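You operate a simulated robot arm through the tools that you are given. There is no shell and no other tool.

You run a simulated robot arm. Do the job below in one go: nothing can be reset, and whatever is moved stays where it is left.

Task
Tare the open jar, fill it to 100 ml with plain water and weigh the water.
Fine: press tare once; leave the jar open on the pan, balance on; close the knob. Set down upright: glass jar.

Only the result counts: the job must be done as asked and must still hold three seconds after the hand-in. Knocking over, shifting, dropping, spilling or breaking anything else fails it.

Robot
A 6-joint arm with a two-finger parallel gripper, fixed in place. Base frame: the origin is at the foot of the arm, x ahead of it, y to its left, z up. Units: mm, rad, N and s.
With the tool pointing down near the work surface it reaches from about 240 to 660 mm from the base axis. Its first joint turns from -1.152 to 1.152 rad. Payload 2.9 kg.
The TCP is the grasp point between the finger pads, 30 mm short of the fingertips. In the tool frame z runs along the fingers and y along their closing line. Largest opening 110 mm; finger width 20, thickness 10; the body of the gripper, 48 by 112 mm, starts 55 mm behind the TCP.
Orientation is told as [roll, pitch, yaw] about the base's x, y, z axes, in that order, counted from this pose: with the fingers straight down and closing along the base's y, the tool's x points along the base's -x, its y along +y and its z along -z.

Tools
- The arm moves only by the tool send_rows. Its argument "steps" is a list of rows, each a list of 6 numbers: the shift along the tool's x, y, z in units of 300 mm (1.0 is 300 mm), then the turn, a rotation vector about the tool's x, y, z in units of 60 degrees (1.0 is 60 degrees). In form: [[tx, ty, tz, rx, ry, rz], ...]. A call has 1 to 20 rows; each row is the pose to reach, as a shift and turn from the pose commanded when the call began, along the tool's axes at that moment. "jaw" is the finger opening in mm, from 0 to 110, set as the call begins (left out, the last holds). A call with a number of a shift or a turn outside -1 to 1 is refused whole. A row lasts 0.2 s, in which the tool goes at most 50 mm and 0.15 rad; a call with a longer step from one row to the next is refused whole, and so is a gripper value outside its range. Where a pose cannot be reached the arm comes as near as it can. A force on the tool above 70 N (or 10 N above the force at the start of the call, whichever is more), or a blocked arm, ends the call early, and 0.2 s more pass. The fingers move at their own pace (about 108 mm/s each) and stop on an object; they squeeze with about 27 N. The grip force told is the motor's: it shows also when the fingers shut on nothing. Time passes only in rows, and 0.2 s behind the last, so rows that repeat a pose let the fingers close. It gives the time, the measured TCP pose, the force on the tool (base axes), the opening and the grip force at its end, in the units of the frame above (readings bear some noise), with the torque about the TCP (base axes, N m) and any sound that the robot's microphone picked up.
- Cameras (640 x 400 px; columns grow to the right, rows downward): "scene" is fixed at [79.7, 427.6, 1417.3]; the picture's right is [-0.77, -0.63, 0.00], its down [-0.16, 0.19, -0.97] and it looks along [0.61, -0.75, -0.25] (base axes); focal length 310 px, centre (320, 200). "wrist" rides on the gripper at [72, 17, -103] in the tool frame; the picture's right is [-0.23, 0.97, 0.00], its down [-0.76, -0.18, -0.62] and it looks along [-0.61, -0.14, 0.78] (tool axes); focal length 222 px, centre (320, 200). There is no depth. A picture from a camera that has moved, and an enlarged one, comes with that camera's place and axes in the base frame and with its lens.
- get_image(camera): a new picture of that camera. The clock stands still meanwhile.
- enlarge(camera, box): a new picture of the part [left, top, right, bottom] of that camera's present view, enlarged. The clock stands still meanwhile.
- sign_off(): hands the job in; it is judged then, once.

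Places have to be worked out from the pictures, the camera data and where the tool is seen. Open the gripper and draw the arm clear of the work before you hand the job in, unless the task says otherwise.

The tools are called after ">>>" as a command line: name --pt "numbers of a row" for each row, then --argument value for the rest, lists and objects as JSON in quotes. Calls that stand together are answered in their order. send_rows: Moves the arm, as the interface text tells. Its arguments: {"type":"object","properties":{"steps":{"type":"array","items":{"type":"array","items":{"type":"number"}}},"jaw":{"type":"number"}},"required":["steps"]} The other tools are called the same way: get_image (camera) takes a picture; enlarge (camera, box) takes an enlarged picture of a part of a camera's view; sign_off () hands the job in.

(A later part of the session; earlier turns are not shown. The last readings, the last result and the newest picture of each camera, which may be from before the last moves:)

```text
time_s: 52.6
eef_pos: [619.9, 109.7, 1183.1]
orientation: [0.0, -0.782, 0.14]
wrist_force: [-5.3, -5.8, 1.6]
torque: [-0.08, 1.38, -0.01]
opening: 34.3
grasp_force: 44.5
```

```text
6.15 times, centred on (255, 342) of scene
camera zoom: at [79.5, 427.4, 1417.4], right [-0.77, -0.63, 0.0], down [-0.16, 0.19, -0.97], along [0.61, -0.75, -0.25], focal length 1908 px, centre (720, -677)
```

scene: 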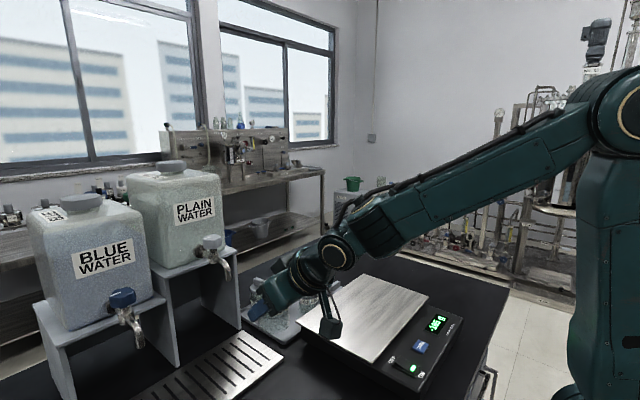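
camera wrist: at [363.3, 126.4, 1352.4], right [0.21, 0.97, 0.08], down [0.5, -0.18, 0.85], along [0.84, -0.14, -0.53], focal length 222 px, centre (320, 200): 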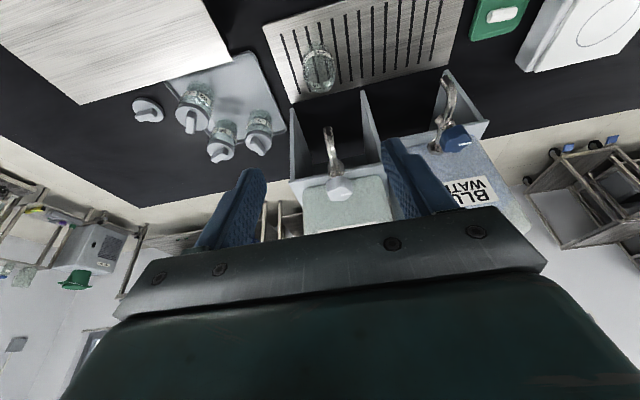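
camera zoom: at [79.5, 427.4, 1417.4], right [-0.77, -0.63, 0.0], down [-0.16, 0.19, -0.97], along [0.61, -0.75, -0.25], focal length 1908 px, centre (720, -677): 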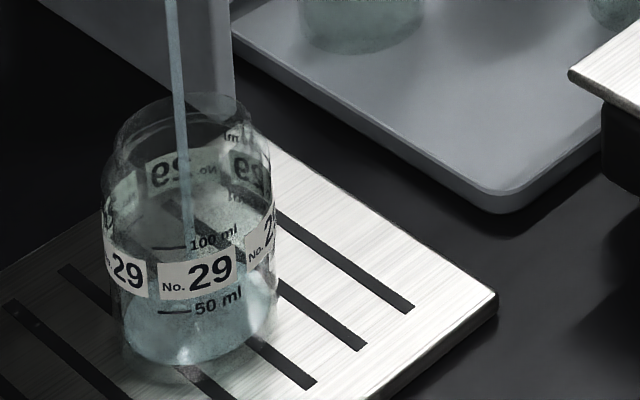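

Need a closer look at the water level.

>>> enlarge --camera "scene" --box '[232, 335, 256, 373]'

```text
10.53 times, centred on (244, 354) of scene
camera zoom: at [79.5, 427.4, 1417.4], right [-0.77, -0.63, 0.0], down [-0.16, 0.19, -0.97], along [0.61, -0.75, -0.25], focal length 3264 px, centre (1120, -1421)
```

zoom: 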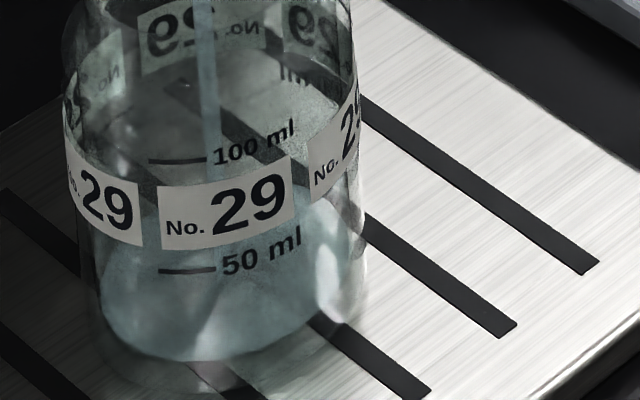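

Level is around 15 ml after ~1.3 s of flow (surface's front edge well below the 50 ml line). Holding 3 s more and looking again.

>>> send_rows --pt "0 0 0 0 0 0" --pt "0 0 0 0 0 0" --pt "0 0 0 0 0 0" --pt "0 0 0 0 0 0" --pt "0 0 0 0 0 0" --pt "0 0 0 0 0 0" --pt "0 0 0 0 0 0" --pt "0 0 0 0 0 0" --pt "0 0 0 0 0 0" --pt "0 0 0 0 0 0" --pt "0 0 0 0 0 0" --pt "0 0 0 0 0 0" --pt "0 0 0 0 0 0" --pt "0 0 0 0 0 0"

>>> enlarge --camera "scene" --box '[232, 335, 256, 373]'

```text
time_s: 55.6
eef_pos: [620.0, 108.9, 1183.8]
orientation: [0.0, -0.786, 0.138]
wrist_force: [-10.8, -8.5, -2.3]
torque: [0.05, -0.27, -0.03]
opening: 34.4
grasp_force: 45.6
```

```text
10.53 times, centred on (244, 354) of scene
camera zoom: at [79.4, 427.3, 1417.4], right [-0.77, -0.63, 0.0], down [-0.16, 0.19, -0.97], along [0.61, -0.75, -0.25], focal length 3264 px, centre (1120, -1421)
```

zoom: 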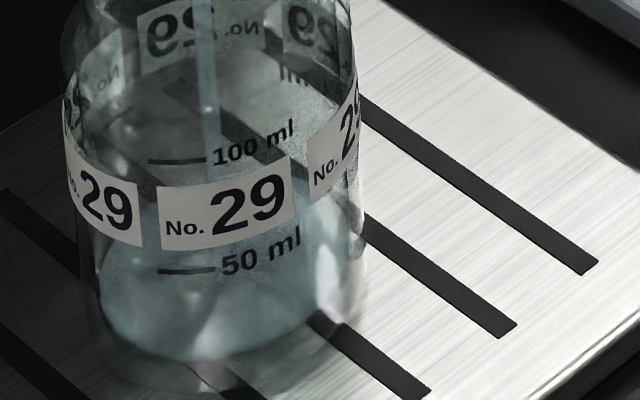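

Level rises slowly (~1–2 ml/s). I open 8° more and hold 2 s.

>>> send_rows --pt "0 0 0 -0.047 0 -0.047" --pt "0 0 0 -0.094 0 -0.094" --pt "0 0 0 -0.094 0 -0.094" --pt "0 0 0 -0.094 0 -0.094" --pt "0 0 0 -0.094 0 -0.094" --pt "0 0 0 -0.094 0 -0.094" --pt "0 0 0 -0.094 0 -0.094" --pt "0 0 0 -0.094 0 -0.094" --pt "0 0 0 -0.094 0 -0.094"

>>> enlarge --camera "scene" --box '[232, 335, 256, 373]'

>>> enlarge --camera "scene" --box '[160, 220, 310, 370]'

```text
time_s: 57.6
eef_pos: [620.2, 110.6, 1182.6]
orientation: [-0.001, -0.785, 0.278]
wrist_force: [-7.7, -13.5, -4.0]
torque: [-0.01, -0.09, -0.06]
opening: 34.4
grasp_force: 45.6
```

```text
10.53 times, centred on (244, 354) of scene
camera zoom: at [79.6, 427.2, 1417.5], right [-0.77, -0.63, 0.0], down [-0.16, 0.19, -0.97], along [0.61, -0.75, -0.25], focal length 3264 px, centre (1120, -1421)
```

zoom: 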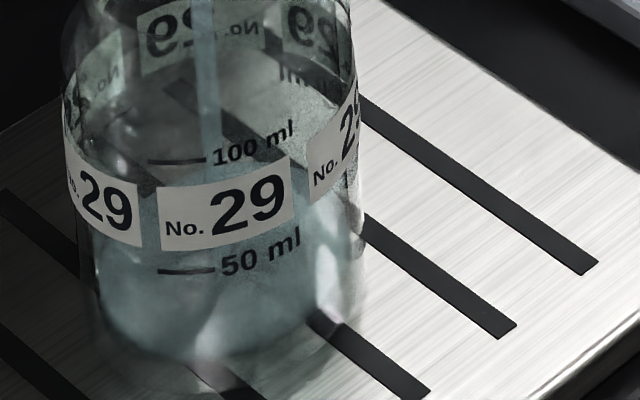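

```text
2.67 times, centred on (235, 295) of scene
camera zoom: at [79.6, 427.2, 1417.5], right [-0.77, -0.63, 0.0], down [-0.16, 0.19, -0.97], along [0.61, -0.75, -0.25], focal length 827 px, centre (547, -53)
```

zoom: 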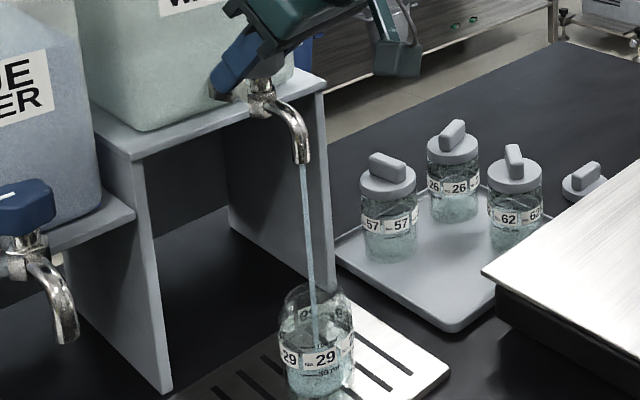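

>>> enlarge --camera "scene" --box '[234, 350, 254, 370]'

>>> enlarge --camera "scene" --box '[234, 322, 262, 350]'

```text
16.00 times, centred on (244, 360) of scene
camera zoom: at [79.6, 427.2, 1417.5], right [-0.77, -0.63, 0.0], down [-0.16, 0.19, -0.97], along [0.61, -0.75, -0.25], focal length 4961 px, centre (1536, -2360)
```

zoom: 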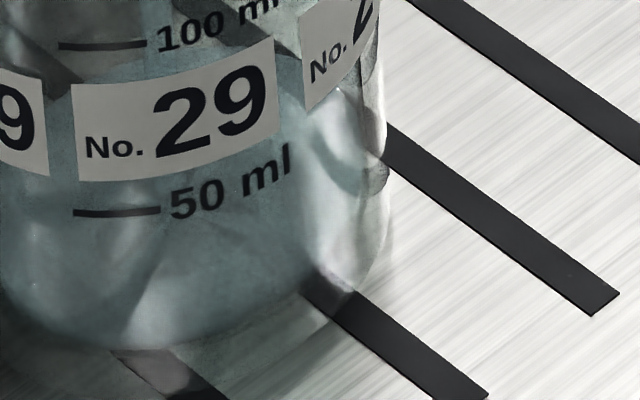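

```text
14.29 times, centred on (248, 336) of scene
camera zoom: at [79.6, 427.2, 1417.5], right [-0.77, -0.63, 0.0], down [-0.16, 0.19, -0.97], along [0.61, -0.75, -0.25], focal length 4430 px, centre (1349, -1743)
```

zoom: 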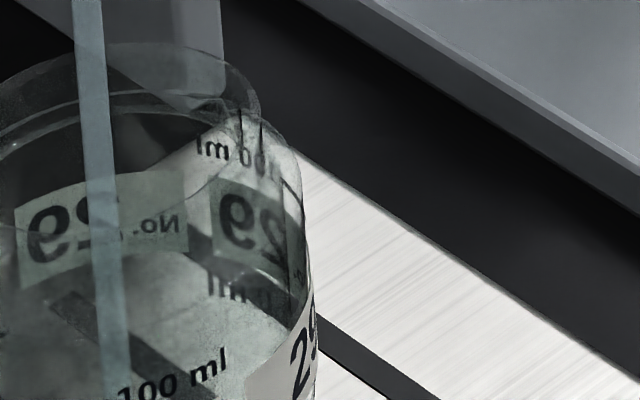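

The volume seems ~20 ml, rate maybe 4 ml/s at 16°. Holding 4 s more, then checking against the 50 ml mark.

>>> send_rows --pt "0 0 0 0 0 0" --pt "0 0 0 0 0 0" --pt "0 0 0 0 0 0" --pt "0 0 0 0 0 0" --pt "0 0 0 0 0 0" --pt "0 0 0 0 0 0" --pt "0 0 0 0 0 0" --pt "0 0 0 0 0 0" --pt "0 0 0 0 0 0" --pt "0 0 0 0 0 0" --pt "0 0 0 0 0 0" --pt "0 0 0 0 0 0" --pt "0 0 0 0 0 0" --pt "0 0 0 0 0 0" --pt "0 0 0 0 0 0" --pt "0 0 0 0 0 0" --pt "0 0 0 0 0 0" --pt "0 0 0 0 0 0" --pt "0 0 0 0 0 0"

>>> enlarge --camera "scene" --box '[232, 335, 256, 373]'

```text
time_s: 61.6
eef_pos: [620.3, 109.0, 1183.5]
orientation: [0.001, -0.784, 0.278]
wrist_force: [-8.0, -15.0, -6.6]
torque: [0.0, 0.05, -0.08]
opening: 34.1
grasp_force: 45.4
```

```text
10.53 times, centred on (244, 354) of scene
camera zoom: at [79.6, 427.1, 1417.5], right [-0.77, -0.63, 0.0], down [-0.16, 0.19, -0.97], along [0.61, -0.75, -0.25], focal length 3264 px, centre (1120, -1421)
```

zoom: 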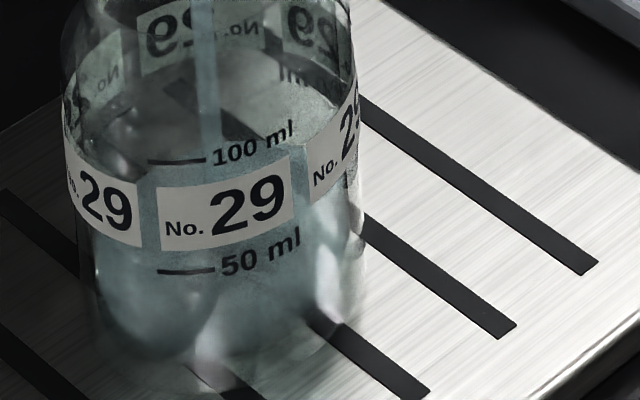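

Upper boundary of the tinted water has climbed; I estimate ~36 ml at ~3.7 ml/s. Holding 4 s more.

>>> send_rows --pt "0 0 0 0 0 0" --pt "0 0 0 0 0 0" --pt "0 0 0 0 0 0" --pt "0 0 0 0 0 0" --pt "0 0 0 0 0 0" --pt "0 0 0 0 0 0" --pt "0 0 0 0 0 0" --pt "0 0 0 0 0 0" --pt "0 0 0 0 0 0" --pt "0 0 0 0 0 0" --pt "0 0 0 0 0 0" --pt "0 0 0 0 0 0" --pt "0 0 0 0 0 0" --pt "0 0 0 0 0 0" --pt "0 0 0 0 0 0" --pt "0 0 0 0 0 0" --pt "0 0 0 0 0 0" --pt "0 0 0 0 0 0" --pt "0 0 0 0 0 0"

>>> enlarge --camera "scene" --box '[232, 335, 256, 373]'

>>> enlarge --camera "scene" --box '[225, 310, 285, 375]'

```text
time_s: 65.6
eef_pos: [620.4, 110.8, 1182.3]
orientation: [0.001, -0.783, 0.277]
wrist_force: [-8.5, -15.3, -7.4]
torque: [-0.08, 0.1, -0.02]
opening: 33.9
grasp_force: 44.5
```

```text
10.53 times, centred on (244, 354) of scene
camera zoom: at [79.6, 427.1, 1417.5], right [-0.77, -0.63, 0.0], down [-0.16, 0.19, -0.97], along [0.61, -0.75, -0.25], focal length 3264 px, centre (1120, -1421)
```

zoom: 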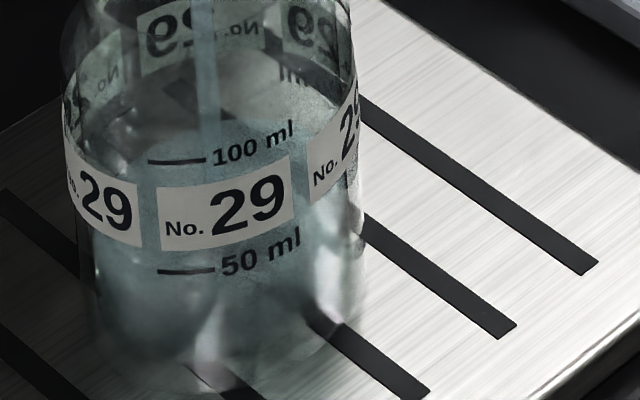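

```text
6.15 times, centred on (255, 342) of scene
camera zoom: at [79.6, 427.1, 1417.5], right [-0.77, -0.63, 0.0], down [-0.16, 0.19, -0.97], along [0.61, -0.75, -0.25], focal length 1908 px, centre (720, -677)
```

zoom: 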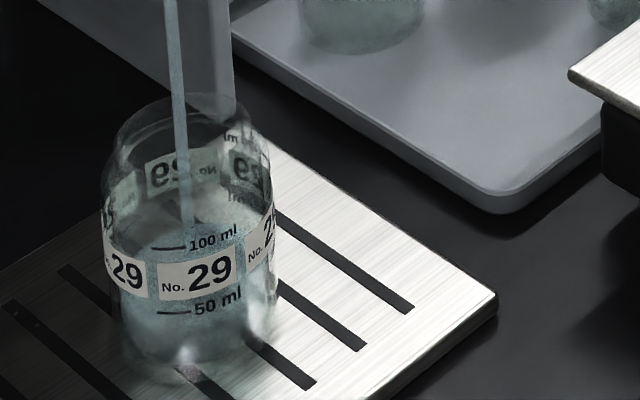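

Now roughly 50 ml. Holding about 8.4 s more in two calls, checking between.

>>> send_rows --pt "0 0 0 0 0 0" --pt "0 0 0 0 0 0" --pt "0 0 0 0 0 0" --pt "0 0 0 0 0 0" --pt "0 0 0 0 0 0" --pt "0 0 0 0 0 0" --pt "0 0 0 0 0 0" --pt "0 0 0 0 0 0" --pt "0 0 0 0 0 0" --pt "0 0 0 0 0 0" --pt "0 0 0 0 0 0" --pt "0 0 0 0 0 0" --pt "0 0 0 0 0 0" --pt "0 0 0 0 0 0" --pt "0 0 0 0 0 0" --pt "0 0 0 0 0 0" --pt "0 0 0 0 0 0" --pt "0 0 0 0 0 0" --pt "0 0 0 0 0 0"

>>> enlarge --camera "scene" --box '[232, 335, 256, 373]'

>>> enlarge --camera "scene" --box '[225, 310, 285, 375]'

```text
time_s: 69.6
eef_pos: [620.3, 109.2, 1182.8]
orientation: [-0.002, -0.785, 0.277]
wrist_force: [-8.4, -15.6, -7.0]
torque: [-0.04, 0.09, -0.02]
opening: 34.4
grasp_force: 45.0
```

```text
10.53 times, centred on (244, 354) of scene
camera zoom: at [79.6, 427.1, 1417.5], right [-0.77, -0.63, 0.0], down [-0.16, 0.19, -0.97], along [0.61, -0.75, -0.25], focal length 3264 px, centre (1120, -1421)
```

zoom: 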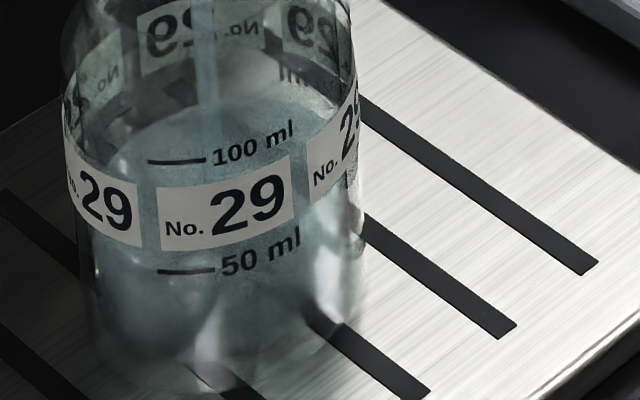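

```text
6.15 times, centred on (255, 342) of scene
camera zoom: at [79.6, 427.1, 1417.5], right [-0.77, -0.63, 0.0], down [-0.16, 0.19, -0.97], along [0.61, -0.75, -0.25], focal length 1908 px, centre (720, -677)
```

zoom: 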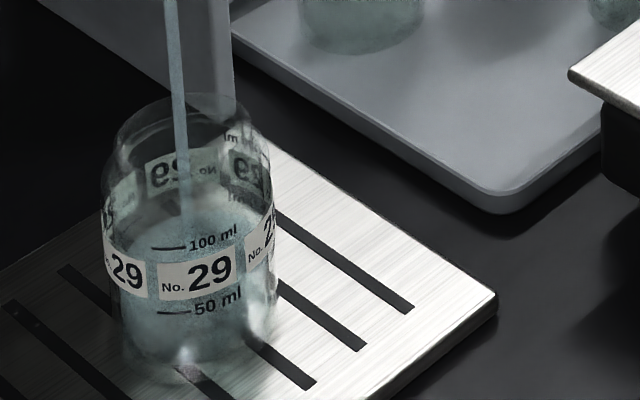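

The surface ellipse is now visible; I judge 50–60 ml. I hold 4 s more, then close the knob and weigh to calibrate the flow.

>>> send_rows --pt "0 0 0 0 0 0" --pt "0 0 0 0 0 0" --pt "0 0 0 0 0 0" --pt "0 0 0 0 0 0" --pt "0 0 0 0 0 0" --pt "0 0 0 0 0 0" --pt "0 0 0 0 0 0" --pt "0 0 0 0 0 0" --pt "0 0 0 0 0 0" --pt "0 0 0 0 0 0" --pt "0 0 0 0 0 0" --pt "0 0 0 0 0 0" --pt "0 0 0 0 0 0" --pt "0 0 0 0 0 0" --pt "0 0 0 0 0 0" --pt "0 0 0 0 0 0" --pt "0 0 0 0 0 0" --pt "0 0 0 0 0 0" --pt "0 0 0 0 0 0"

>>> enlarge --camera "scene" --box '[232, 335, 256, 373]'

```text
time_s: 73.6
eef_pos: [620.8, 109.0, 1183.5]
orientation: [-0.001, -0.785, 0.28]
wrist_force: [-6.5, -14.5, -6.7]
torque: [0.0, 0.1, 0.0]
opening: 34.2
grasp_force: 45.3
```

```text
10.53 times, centred on (244, 354) of scene
camera zoom: at [79.6, 427.1, 1417.5], right [-0.77, -0.63, 0.0], down [-0.16, 0.19, -0.97], along [0.61, -0.75, -0.25], focal length 3264 px, centre (1120, -1421)
```

zoom: 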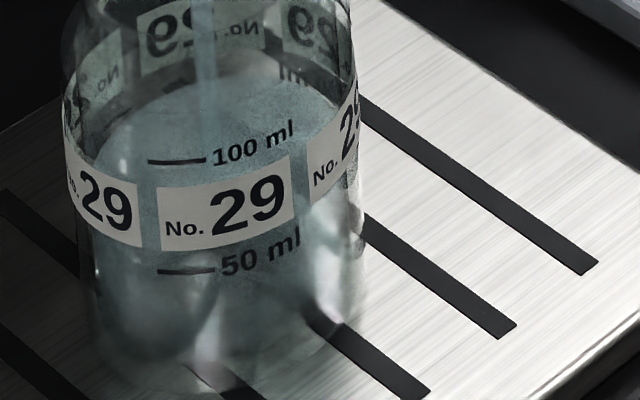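

The surface's back edge is now level with the mirrored 50 ml mark on the back wall, so ≈48–50 ml, rate ≈2.4 ml/s. Holding ~8.4 s more.

>>> send_rows --pt "0 0 0 0 0 0" --pt "0 0 0 0 0 0" --pt "0 0 0 0 0 0" --pt "0 0 0 0 0 0" --pt "0 0 0 0 0 0" --pt "0 0 0 0 0 0" --pt "0 0 0 0 0 0" --pt "0 0 0 0 0 0" --pt "0 0 0 0 0 0" --pt "0 0 0 0 0 0" --pt "0 0 0 0 0 0" --pt "0 0 0 0 0 0" --pt "0 0 0 0 0 0" --pt "0 0 0 0 0 0" --pt "0 0 0 0 0 0" --pt "0 0 0 0 0 0" --pt "0 0 0 0 0 0" --pt "0 0 0 0 0 0" --pt "0 0 0 0 0 0" --pt "0 0 0 0 0 0"

>>> enlarge --camera "scene" --box '[229, 320, 261, 373]'

```text
time_s: 77.8
eef_pos: [619.8, 109.4, 1183.1]
orientation: [-0.001, -0.784, 0.279]
wrist_force: [-7.2, -14.1, -6.1]
torque: [-0.05, 0.11, -0.06]
opening: 34.4
grasp_force: 44.7
```

```text
7.55 times, centred on (245, 346) of scene
camera zoom: at [79.6, 427.1, 1417.5], right [-0.77, -0.63, 0.0], down [-0.16, 0.19, -0.97], along [0.61, -0.75, -0.25], focal length 2340 px, centre (886, -906)
```

zoom: 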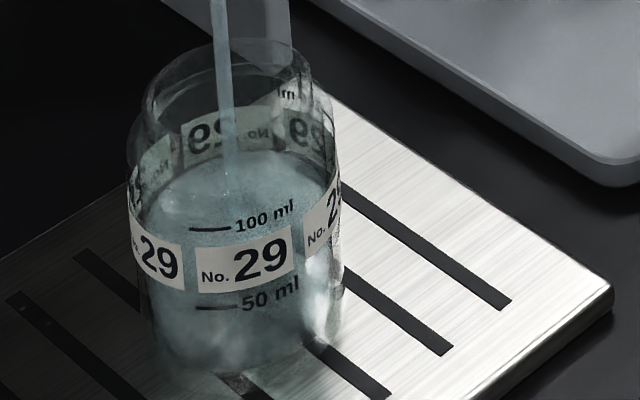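

About 60 ml now. Holding 4.2 s more.

>>> send_rows --pt "0 0 0 0 0 0" --pt "0 0 0 0 0 0" --pt "0 0 0 0 0 0" --pt "0 0 0 0 0 0" --pt "0 0 0 0 0 0" --pt "0 0 0 0 0 0" --pt "0 0 0 0 0 0" --pt "0 0 0 0 0 0" --pt "0 0 0 0 0 0" --pt "0 0 0 0 0 0" --pt "0 0 0 0 0 0" --pt "0 0 0 0 0 0" --pt "0 0 0 0 0 0" --pt "0 0 0 0 0 0" --pt "0 0 0 0 0 0" --pt "0 0 0 0 0 0" --pt "0 0 0 0 0 0" --pt "0 0 0 0 0 0" --pt "0 0 0 0 0 0" --pt "0 0 0 0 0 0"

>>> enlarge --camera "scene" --box '[229, 320, 261, 373]'

```text
time_s: 82.0
eef_pos: [620.8, 110.0, 1182.8]
orientation: [0.0, -0.783, 0.278]
wrist_force: [-6.9, -15.5, -6.0]
torque: [-0.03, 0.09, -0.04]
opening: 34.2
grasp_force: 44.6
```

```text
7.55 times, centred on (245, 346) of scene
camera zoom: at [79.6, 427.1, 1417.5], right [-0.77, -0.63, 0.0], down [-0.16, 0.19, -0.97], along [0.61, -0.75, -0.25], focal length 2340 px, centre (886, -906)
```

zoom: 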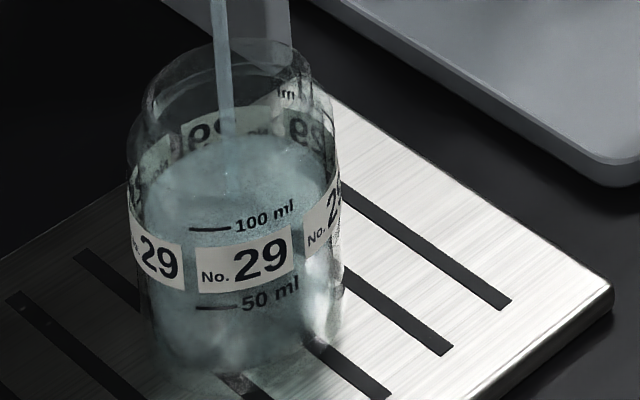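

Around 70–80 ml. Closing the knob now by turning back 16°.

>>> send_rows --pt "0 0 0 0.094 0 0.094" --pt "0 0 0 0.188 0 0.188" --pt "0 0 0 0.188 0 0.188"

>>> enlarge --camera "scene" --box '[160, 220, 310, 370]'

>>> enlarge --camera "scene" --box '[229, 320, 261, 373]'

```text
time_s: 82.8
eef_pos: [620.3, 109.3, 1183.3]
orientation: [0.001, -0.786, -0.002]
wrist_force: [-4.5, -11.2, -2.9]
torque: [0.1, 1.1, 0.12]
opening: 34.0
grasp_force: 45.1
```

```text
2.67 times, centred on (235, 295) of scene
camera zoom: at [79.7, 427.2, 1417.5], right [-0.77, -0.63, 0.0], down [-0.16, 0.19, -0.97], along [0.61, -0.75, -0.25], focal length 827 px, centre (547, -53)
```

zoom: 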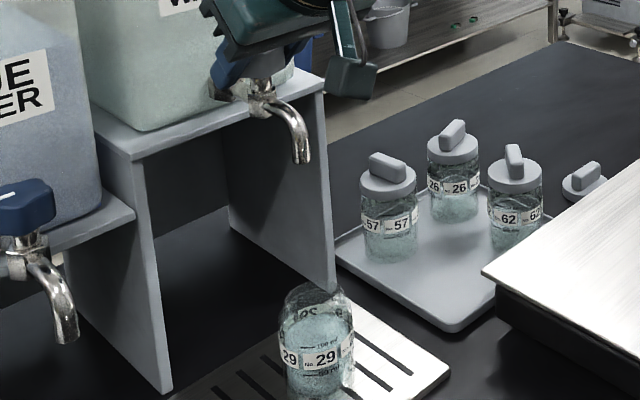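

```text
7.55 times, centred on (245, 346) of scene
camera zoom: at [79.7, 427.2, 1417.5], right [-0.77, -0.63, 0.0], down [-0.16, 0.19, -0.97], along [0.61, -0.75, -0.25], focal length 2340 px, centre (886, -906)
```

zoom: 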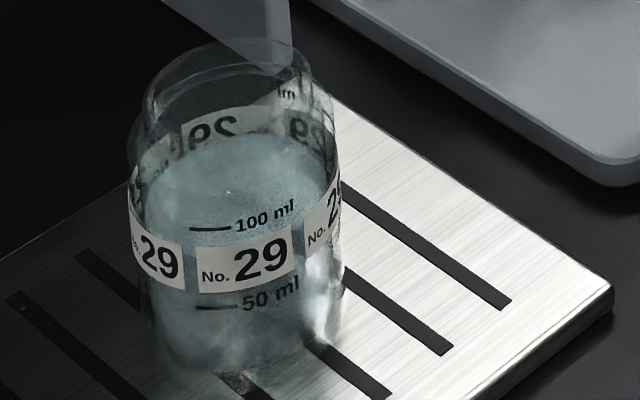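

Stream stopped. I release the knob and retreat along the tool axis.

>>> send_rows --pt "0 0 0 0 0 0" --pt "0 0 0 0 0 0" --jaw 70

>>> send_rows --pt "0 0 -0.06 0 0 0" --pt "0 0 -0.16 0 0 0" --pt "0 0 -0.3 0 0 0" --pt "0 0 -0.4 0 0 0" --jaw 70

>>> enlarge --camera "scene" --box '[160, 190, 310, 370]'

>>> enlarge --camera "wrist" --box '[200, 20, 440, 200]'

```text
time_s: 83.4
eef_pos: [620.4, 112.5, 1183.0]
orientation: [-0.001, -0.787, 0.0]
wrist_force: [-0.1, -0.3, 0.7]
torque: [0.01, -0.01, 0.03]
opening: 69.9
grasp_force: 0.1
```

```text
time_s: 84.4
eef_pos: [535.6, 110.3, 1266.2]
orientation: [-0.003, -0.782, 0.0]
wrist_force: [0.2, 0.5, 0.1]
torque: [0.03, -0.01, -0.02]
opening: 69.9
grasp_force: 0.0
```

```text
2.22 times, centred on (235, 280) of scene
camera zoom: at [79.7, 427.6, 1417.3], right [-0.77, -0.63, 0.0], down [-0.16, 0.19, -0.97], along [0.61, -0.75, -0.25], focal length 689 px, centre (509, 22)
```

zoom: 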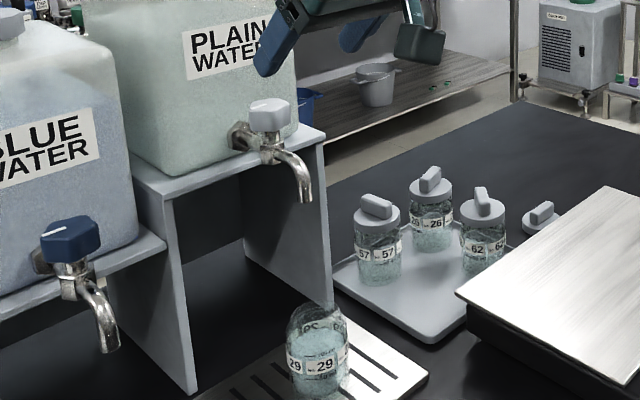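

```text
2.22 times, centred on (320, 110) of wrist
camera zoom: at [410.6, 127.7, 1288.1], right [0.16, 0.97, 0.16], down [0.1, -0.18, 0.98], along [0.98, -0.14, -0.12], focal length 494 px, centre (320, 400)
```

zoom: 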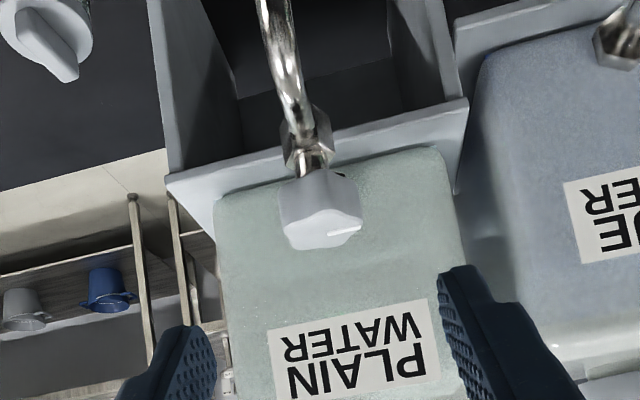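

Knob mark points +y as before, no drip. Moving back and down to a pre-grasp pose behind the jar.

>>> send_rows --pt "0.11 0 0.02 0 0 0" --pt "0.22 0 0.038 0 0 0" --pt "0.33 0 0.057 0 0 0" --pt "0.44 0 0.076 0 0 0" --pt "0.546 0 0.095 0 0 0" --pt "0.58 0 0.2 0 0 0" --pt "0.613 0 0.31 0 0 0" --pt "0.647 0 0.418 0 0 0" --pt "0.647 0 0.418 0 0 0" --jaw 84

>>> enlarge --camera "wrist" --box '[200, 20, 440, 220]'

>>> enlarge --camera "scene" --box '[180, 250, 310, 380]'

```text
time_s: 86.4
eef_pos: [486.8, 111.0, 1041.9]
orientation: [0.0, -0.784, 0.0]
wrist_force: [0.9, -0.2, 0.8]
torque: [0.01, -0.02, 0.01]
opening: 83.9
grasp_force: 0.1
```

```text
2.00 times, centred on (320, 120) of wrist
camera zoom: at [361.3, 128.0, 1062.9], right [0.16, 0.97, 0.16], down [0.1, -0.18, 0.98], along [0.98, -0.14, -0.12], focal length 444 px, centre (320, 360)
```

zoom: 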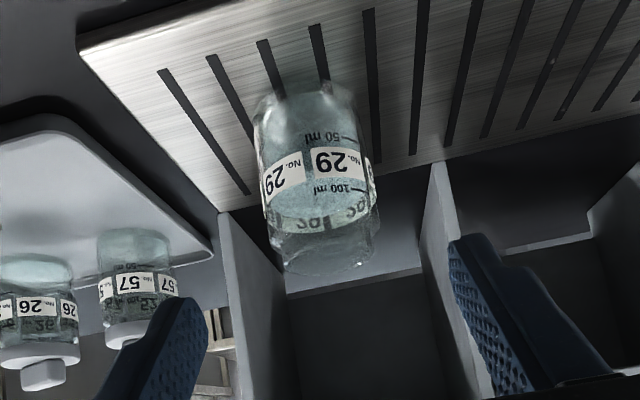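

```text
3.08 times, centred on (245, 315) of scene
camera zoom: at [79.7, 427.6, 1417.3], right [-0.77, -0.63, 0.0], down [-0.16, 0.19, -0.97], along [0.61, -0.75, -0.25], focal length 954 px, centre (551, -154)
```

zoom: 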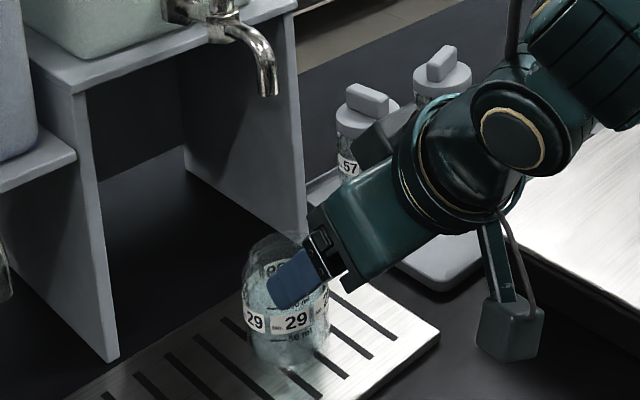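

Jar centred at y≈110.5. Advancing 121 mm along the tool axis to grip it at about 43 mm above its base.

>>> send_rows --pt "0 0 0.1 0 0 0" --pt "0 0 0.2 0 0 0" --pt "0.001 -0.001 0.29 0 0 0" --pt "0.002 -0.001 0.36 0 0 0" --pt "0.003 -0.001 0.404 0 0 0" --pt "0.003 -0.001 0.404 0 0 0"

>>> enlarge --camera "wrist" --box '[220, 70, 420, 250]'

```text
time_s: 87.8
eef_pos: [570.2, 110.6, 955.4]
orientation: [0.001, -0.784, 0.0]
wrist_force: [0.2, -0.4, 0.1]
torque: [0.02, 0.0, 0.0]
opening: 84.2
grasp_force: 0.0
```

```text
2.22 times, centred on (320, 160) of wrist
camera zoom: at [446.5, 127.7, 976.0], right [0.16, 0.97, 0.16], down [0.1, -0.18, 0.98], along [0.98, -0.14, -0.12], focal length 494 px, centre (320, 289)
```

zoom: 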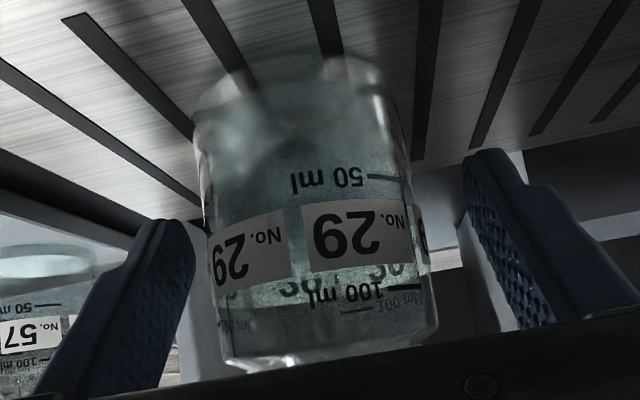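

Closing on the jar and lifting gently.

>>> send_rows --pt "0 0 0 0 0 0" --pt "0 0 0 0 0 0" --pt "0 0 0 0 0 0" --pt "0 0 0 0 0 0" --jaw 40

>>> send_rows --pt "-0.01 0 -0.01 0 0 0" --pt "-0.03 0 -0.03 0 0 0" --pt "-0.055 0 -0.055 0 0 0" --pt "-0.07 0 -0.07 0 0 0" --pt "-0.07 0 -0.07 0 0 0"

>>> enlarge --camera "wrist" --box '[220, 70, 420, 250]'

>>> enlarge --camera "scene" --box '[180, 250, 310, 380]'

```text
time_s: 88.8
eef_pos: [571.2, 110.3, 954.6]
orientation: [-0.002, -0.785, -0.001]
wrist_force: [0.8, 0.1, 0.5]
torque: [-0.02, -0.01, -0.04]
opening: 55.2
grasp_force: 26.7
```

```text
time_s: 90.0
eef_pos: [571.9, 110.0, 983.2]
orientation: [-0.002, -0.786, 0.0]
wrist_force: [0.5, 0.2, -2.8]
torque: [0.0, 0.03, -0.04]
opening: 55.2
grasp_force: 26.9
```

```text
2.22 times, centred on (320, 160) of wrist
camera zoom: at [446.5, 127.5, 1005.7], right [0.16, 0.97, 0.16], down [0.1, -0.18, 0.98], along [0.98, -0.14, -0.12], focal length 494 px, centre (320, 289)
```

zoom: 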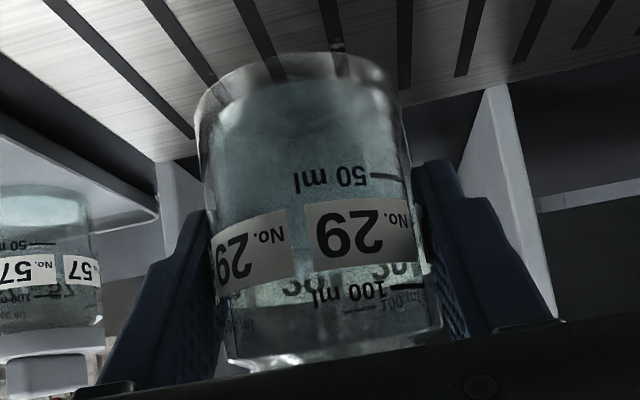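

```text
3.08 times, centred on (245, 315) of scene
camera zoom: at [79.8, 427.6, 1417.3], right [-0.77, -0.63, 0.0], down [-0.16, 0.19, -0.97], along [0.61, -0.75, -0.25], focal length 954 px, centre (551, -154)
```

zoom: 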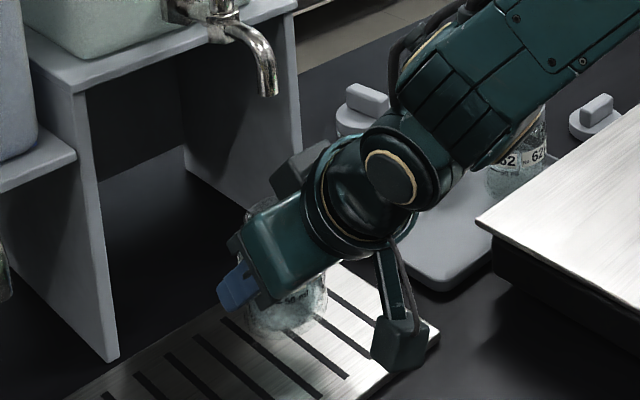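

Lifted (≈2.8 N). I back out from under the spout gently, then rise.

>>> send_rows --pt "0.02 0 -0.02 0 0 0" --pt "0.06 0 -0.06 0 0 0" --pt "0.11 0 -0.11 0 0 0" --pt "0.16 0 -0.16 0 0 0" --pt "0.21 0 -0.21 0 0 0" --pt "0.255 0 -0.255 0 0 0" --pt "0.29 0 -0.29 0 0 0" --pt "0.311 0 -0.311 0 0 0" --pt "0.295 0 -0.327 0 0 0" --pt "0.26 0 -0.362 0 0 0" --pt "0.21 0 -0.412 0 0 0" --pt "0.16 0 -0.462 0 0 0" --pt "0.11 0 -0.512 0 0 0" --pt "0.06 0 -0.562 0 0 0" --pt "0.025 0 -0.597 0 0 0" --pt "0.002 0 -0.62 0 0 0" --pt "0.002 0 -0.62 0 0 0"

>>> get_image --camera "scene"

>>> get_image --camera "wrist"

```text
time_s: 93.6
eef_pos: [440.0, 109.5, 1115.2]
orientation: [-0.003, -0.785, 0.002]
wrist_force: [-0.4, -0.3, -1.9]
torque: [0.02, 0.02, -0.03]
opening: 55.2
grasp_force: 27.3
```

```text
taken
```

scene: 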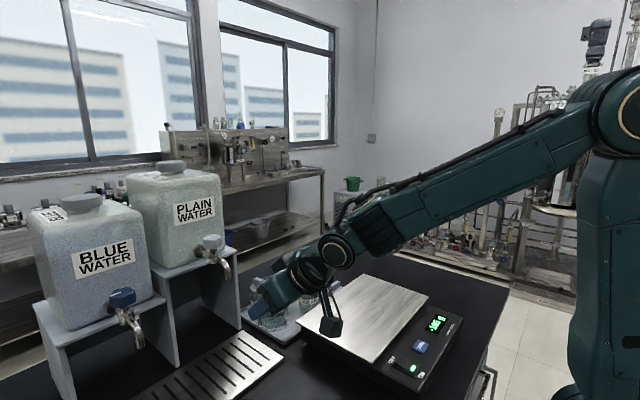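

```text
taken
camera wrist: at [315.3, 127.6, 1137.3], right [0.16, 0.97, 0.16], down [0.1, -0.18, 0.98], along [0.98, -0.14, -0.12], focal length 222 px, centre (320, 200)
```

wrist: 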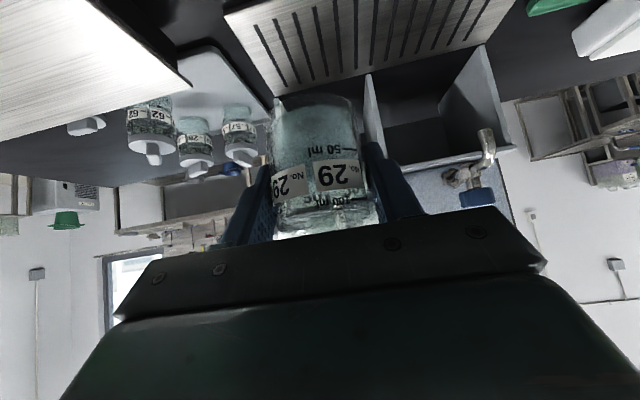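

Carrying the jar gently over to the pan and lowering to ~6 mm above it.

>>> send_rows --pt "0.002 -0.03 -0.002 0 0 0" --pt "0.005 -0.09 -0.005 0 0 0" --pt "0.01 -0.17 -0.01 0 0 0" --pt "0.015 -0.26 -0.015 0 0 0" --pt "0.02 -0.35 -0.02 0 0 0" --pt "0.025 -0.44 -0.025 0 0 0" --pt "0.03 -0.53 -0.03 0 0 0" --pt "0.035 -0.62 -0.035 0 0 0" --pt "0.04 -0.71 -0.04 0 0 0" --pt "0.045 -0.79 -0.045 0 0 0" --pt "0.048 -0.84 -0.048 0 0 0" --pt "0.0495 -0.865 -0.0495 0 0 0" --pt "0.07 -0.865 -0.029 0 0 0" --pt "0.115 -0.865 0.016 0 0 0" --pt "0.165 -0.865 0.066 0 0 0" --pt "0.215 -0.865 0.116 0 0 0" --pt "0.25 -0.865 0.151 0 0 0" --pt "0.278 -0.865 0.179 0 0 0" --pt "0.278 -0.865 0.179 0 0 0"

>>> enlarge --camera "scene" --box '[310, 230, 460, 380]'

>>> get_image --camera "wrist"

```text
time_s: 97.6
eef_pos: [419.5, -149.6, 1018.4]
orientation: [-0.002, -0.785, 0.001]
wrist_force: [0.3, -0.7, -1.6]
torque: [-0.02, -0.03, 0.01]
opening: 55.3
grasp_force: 26.7
```

```text
2.67 times, centred on (385, 305) of scene
camera zoom: at [79.8, 427.6, 1417.3], right [-0.77, -0.63, 0.0], down [-0.16, 0.19, -0.97], along [0.61, -0.75, -0.25], focal length 827 px, centre (147, -80)
```

zoom: 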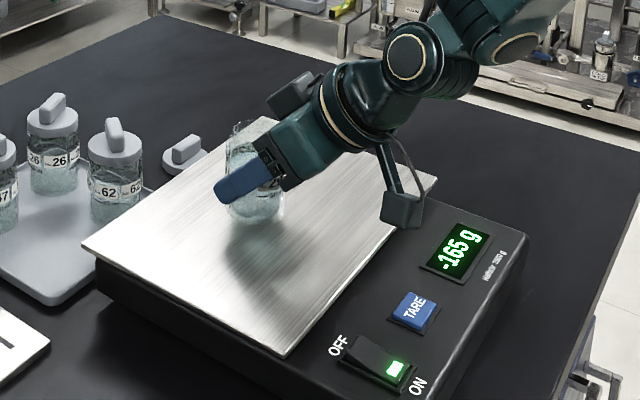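

```text
taken
camera wrist: at [294.3, -132.0, 1040.3], right [0.16, 0.97, 0.16], down [0.1, -0.18, 0.98], along [0.98, -0.14, -0.12], focal length 222 px, centre (320, 200)
```

wrist: 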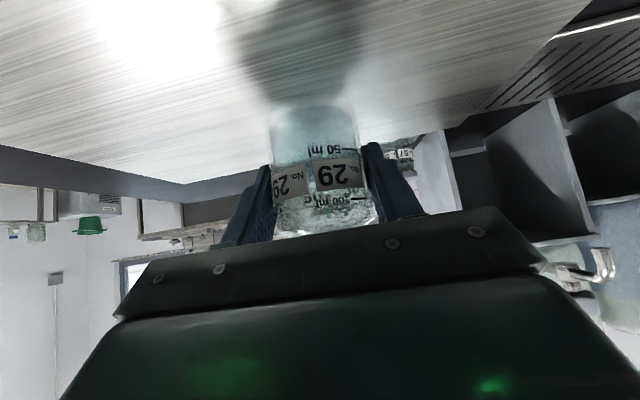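

Now 1.5 mm at a time down to first contact with the pan, reading force each time.

>>> send_rows --pt "0.0035 0 0.0035 0 0 0" --pt "0.007 0 0.007 0 0 0" --pt "0.007 0 0.007 0 0 0"

>>> send_rows --pt "0.0035 0 0.0035 0 0 0" --pt "0.0035 0 0.0035 0 0 0"

```text
time_s: 98.4
eef_pos: [419.8, -149.1, 1016.0]
orientation: [0.0, -0.786, 0.0]
wrist_force: [0.0, 0.3, -2.0]
torque: [0.01, 0.02, -0.01]
opening: 54.9
grasp_force: 26.7
```

```text
time_s: 99.0
eef_pos: [419.3, -148.8, 1014.3]
orientation: [0.0, -0.786, -0.001]
wrist_force: [-0.5, -0.2, -2.9]
torque: [0.01, 0.04, 0.01]
opening: 54.9
grasp_force: 26.9
```

>>> send_rows --pt "0.003 0 0.003 0 0 0" --pt "0.003 0 0.003 0 0 0"

>>> enlarge --camera "scene" --box '[400, 305, 450, 345]'

```text
time_s: 99.6
eef_pos: [418.7, -149.4, 1013.3]
orientation: [-0.001, -0.786, 0.001]
wrist_force: [0.5, -0.3, -1.5]
torque: [0.04, 0.04, -0.01]
opening: 55.1
grasp_force: 27.6
```

```text
10.00 times, centred on (425, 325) of scene
camera zoom: at [79.8, 427.6, 1417.3], right [-0.77, -0.63, 0.0], down [-0.16, 0.19, -0.97], along [0.61, -0.75, -0.25], focal length 3101 px, centre (-730, -1050)
```

zoom: 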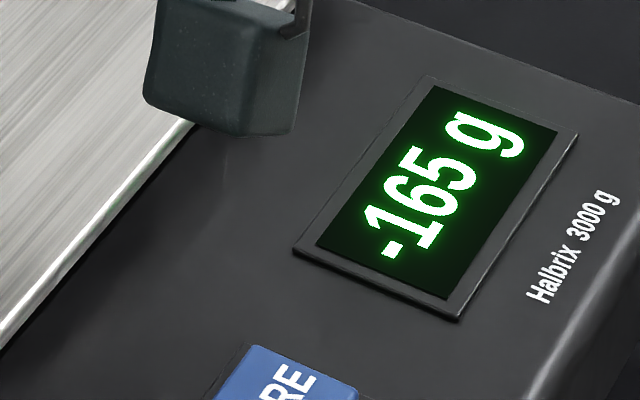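

>>> send_rows --pt "0.003 0 0.003 0 0 0" --pt "0.003 0 0.003 0 0 0"

>>> enlarge --camera "scene" --box '[400, 305, 450, 345]'

```text
time_s: 100.2
eef_pos: [419.4, -150.3, 1013.2]
orientation: [-0.001, -0.785, 0.002]
wrist_force: [0.2, 1.0, -2.5]
torque: [0.0, 0.01, 0.01]
opening: 55.0
grasp_force: 26.9
```

```text
10.00 times, centred on (425, 325) of scene
camera zoom: at [79.8, 427.6, 1417.3], right [-0.77, -0.63, 0.0], down [-0.16, 0.19, -0.97], along [0.61, -0.75, -0.25], focal length 3101 px, centre (-730, -1050)
```

zoom: 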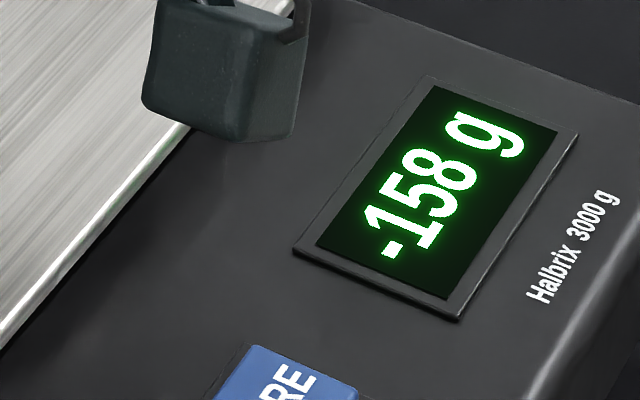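

Just touching (−158 g). Opening the fingers to leave the jar on the pan.

>>> send_rows --pt "0 0 0 0 0 0" --pt "0 0 0 0 0 0" --pt "0 0 0 0 0 0" --pt "0 0 0 0 0 0" --jaw 84

>>> enlarge --camera "scene" --box '[400, 305, 450, 345]'

>>> enlarge --camera "wrist" --box '[220, 70, 420, 250]'

```text
time_s: 101.2
eef_pos: [419.5, -148.8, 1011.9]
orientation: [-0.001, -0.785, 0.0]
wrist_force: [-0.9, -0.6, 0.0]
torque: [0.0, 0.02, 0.01]
opening: 84.0
grasp_force: 0.1
```

```text
10.00 times, centred on (425, 325) of scene
camera zoom: at [79.7, 427.6, 1417.3], right [-0.77, -0.63, 0.0], down [-0.16, 0.19, -0.97], along [0.61, -0.75, -0.25], focal length 3101 px, centre (-730, -1050)
```

zoom: 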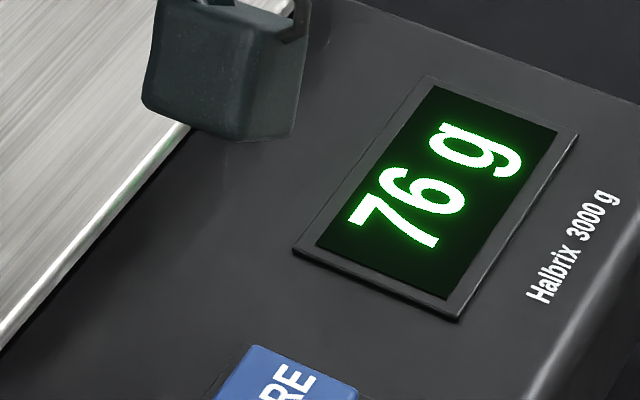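

```text
2.22 times, centred on (320, 160) of wrist
camera zoom: at [294.1, -132.0, 1033.4], right [0.16, 0.97, 0.16], down [0.1, -0.18, 0.98], along [0.98, -0.14, -0.12], focal length 494 px, centre (320, 289)
```

zoom: 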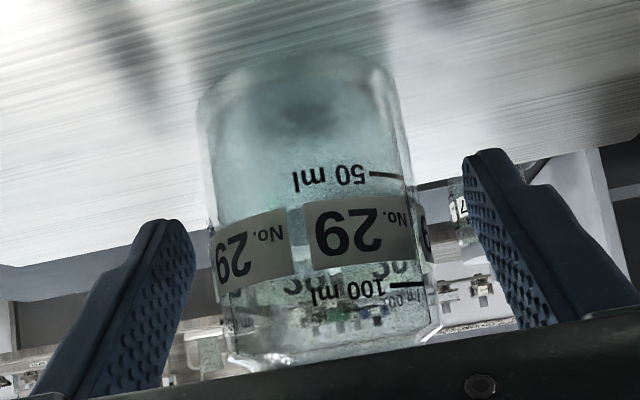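

The balance reads 76 g, so 24 ml more is needed (flow ≈2.65 ml/s at 16°). I regrip the jar, lift, and carry it back.

>>> send_rows --pt "0 0 0 0 0 0" --pt "0 0 0 0 0 0" --pt "0 0 0 0 0 0" --pt "0 0 0 0 0 0" --jaw 40

>>> send_rows --pt "-0.015 0 -0.015 0 0 0" --pt "-0.05 0 -0.05 0 0 0" --pt "-0.1 0 -0.1 0 0 0" --pt "-0.15 0 -0.15 0 0 0" --pt "-0.2 0 -0.2 0 0 0" --pt "-0.23 0 -0.23 0 0 0" --pt "-0.242 0 -0.242 0 0 0" --pt "-0.242 0 -0.242 0 0 0"

>>> enlarge --camera "scene" --box '[280, 200, 460, 380]'

```text
time_s: 102.2
eef_pos: [419.3, -149.8, 1012.1]
orientation: [-0.001, -0.787, 0.001]
wrist_force: [0.2, -0.1, -0.5]
torque: [0.04, 0.03, 0.01]
opening: 55.0
grasp_force: 26.9
```

```text
time_s: 104.0
eef_pos: [417.7, -149.1, 1114.6]
orientation: [0.001, -0.786, 0.0]
wrist_force: [0.4, -0.2, -1.7]
torque: [0.02, 0.04, 0.0]
opening: 55.2
grasp_force: 26.7
```

```text
2.22 times, centred on (370, 290) of scene
camera zoom: at [79.8, 427.6, 1417.3], right [-0.77, -0.63, 0.0], down [-0.16, 0.19, -0.97], along [0.61, -0.75, -0.25], focal length 689 px, centre (209, 0)
```

zoom: 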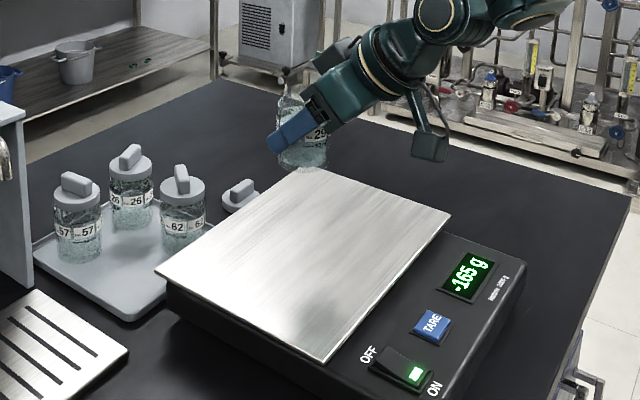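

Carrying the jar back to in front of the tap and descending.

>>> send_rows --pt "-0.002 0.03 0.002 0 0 0" --pt "-0.006 0.09 0.006 0 0 0" --pt "-0.01 0.17 0.01 0 0 0" --pt "-0.015 0.26 0.015 0 0 0" --pt "-0.02 0.35 0.02 0 0 0" --pt "-0.025 0.44 0.025 0 0 0" --pt "-0.03 0.53 0.03 0 0 0" --pt "-0.035 0.62 0.035 0 0 0" --pt "-0.04 0.71 0.04 0 0 0" --pt "-0.045 0.79 0.045 0 0 0" --pt "-0.049 0.84 0.049 0 0 0" --pt "-0.0507 0.866 0.0507 0 0 0" --pt "-0.031 0.866 0.071 0 0 0" --pt "0.019 0.866 0.121 0 0 0" --pt "0.079 0.866 0.181 0 0 0" --pt "0.139 0.866 0.241 0 0 0" --pt "0.199 0.866 0.301 0 0 0" --pt "0.239 0.866 0.341 0 0 0" --pt "0.254 0.866 0.356 0 0 0" --pt "0.254 0.866 0.356 0 0 0"

>>> get_image --camera "wrist"

```text
time_s: 108.2
eef_pos: [438.9, 110.2, 985.3]
orientation: [-0.003, -0.784, -0.001]
wrist_force: [0.0, 0.7, -1.8]
torque: [0.0, -0.01, 0.01]
opening: 55.2
grasp_force: 26.9
```

```text
taken
camera wrist: at [315.3, 127.9, 1006.5], right [0.16, 0.97, 0.16], down [0.1, -0.18, 0.98], along [0.98, -0.14, -0.12], focal length 222 px, centre (320, 200)
```

wrist: 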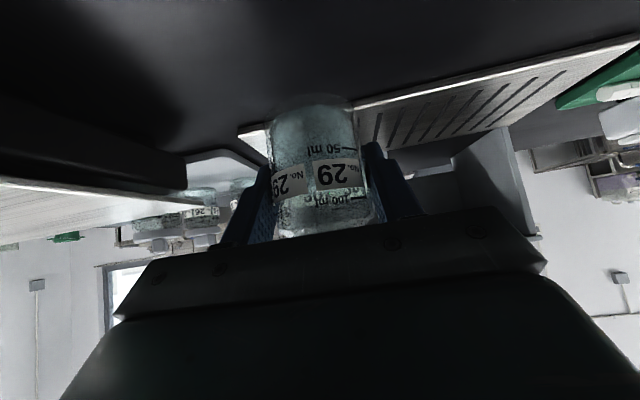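

Sliding forward under the spout and lowering to ~3 mm above the drip tray.

>>> send_rows --pt "-0.02 0 0.02 0 0 0" --pt "-0.06 0 0.06 0 0 0" --pt "-0.11 0 0.11 0 0 0" --pt "-0.16 0 0.16 0 0 0" --pt "-0.21 0 0.21 0 0 0" --pt "-0.255 0 0.255 0 0 0" --pt "-0.29 0 0.29 0 0 0" --pt "-0.312 0 0.312 0 0 0" --pt "-0.298 0 0.326 0 0 0" --pt "-0.27 0 0.354 0 0 0" --pt "-0.252 0 0.372 0 0 0" --pt "-0.249 0 0.375 0 0 0" --pt "-0.249 0 0.375 0 0 0"

>>> get_image --camera "wrist"

```text
time_s: 111.0
eef_pos: [572.8, 109.8, 959.1]
orientation: [-0.002, -0.786, 0.0]
wrist_force: [0.2, -0.2, -3.0]
torque: [0.03, -0.01, -0.04]
opening: 55.4
grasp_force: 26.9
```

```text
taken
camera wrist: at [448.3, 127.8, 979.7], right [0.16, 0.97, 0.16], down [0.1, -0.18, 0.98], along [0.98, -0.14, -0.12], focal length 222 px, centre (320, 200)
```

wrist: 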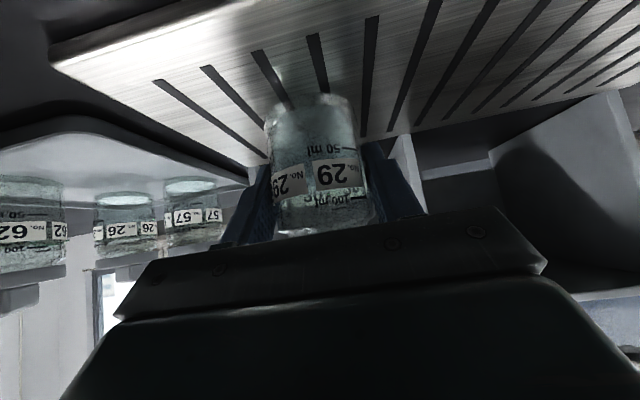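

Lowering in ~1 mm steps until the force changes.

>>> send_rows --pt "0.003 0 0.003 0 0 0" --pt "0.005 0 0.005 0 0 0" --pt "0.005 0 0.005 0 0 0"

```text
time_s: 111.8
eef_pos: [572.5, 110.2, 956.5]
orientation: [0.0, -0.784, -0.002]
wrist_force: [0.2, -0.3, -1.9]
torque: [-0.01, 0.01, 0.02]
opening: 55.2
grasp_force: 27.0
```

>>> send_rows --pt "0.003 0 0.003 0 0 0" --pt "0.003 0 0.003 0 0 0"

```text
time_s: 112.4
eef_pos: [573.3, 109.6, 956.1]
orientation: [0.001, -0.783, 0.0]
wrist_force: [-0.7, -0.9, -0.5]
torque: [0.05, 0.08, 0.0]
opening: 55.3
grasp_force: 26.5
```

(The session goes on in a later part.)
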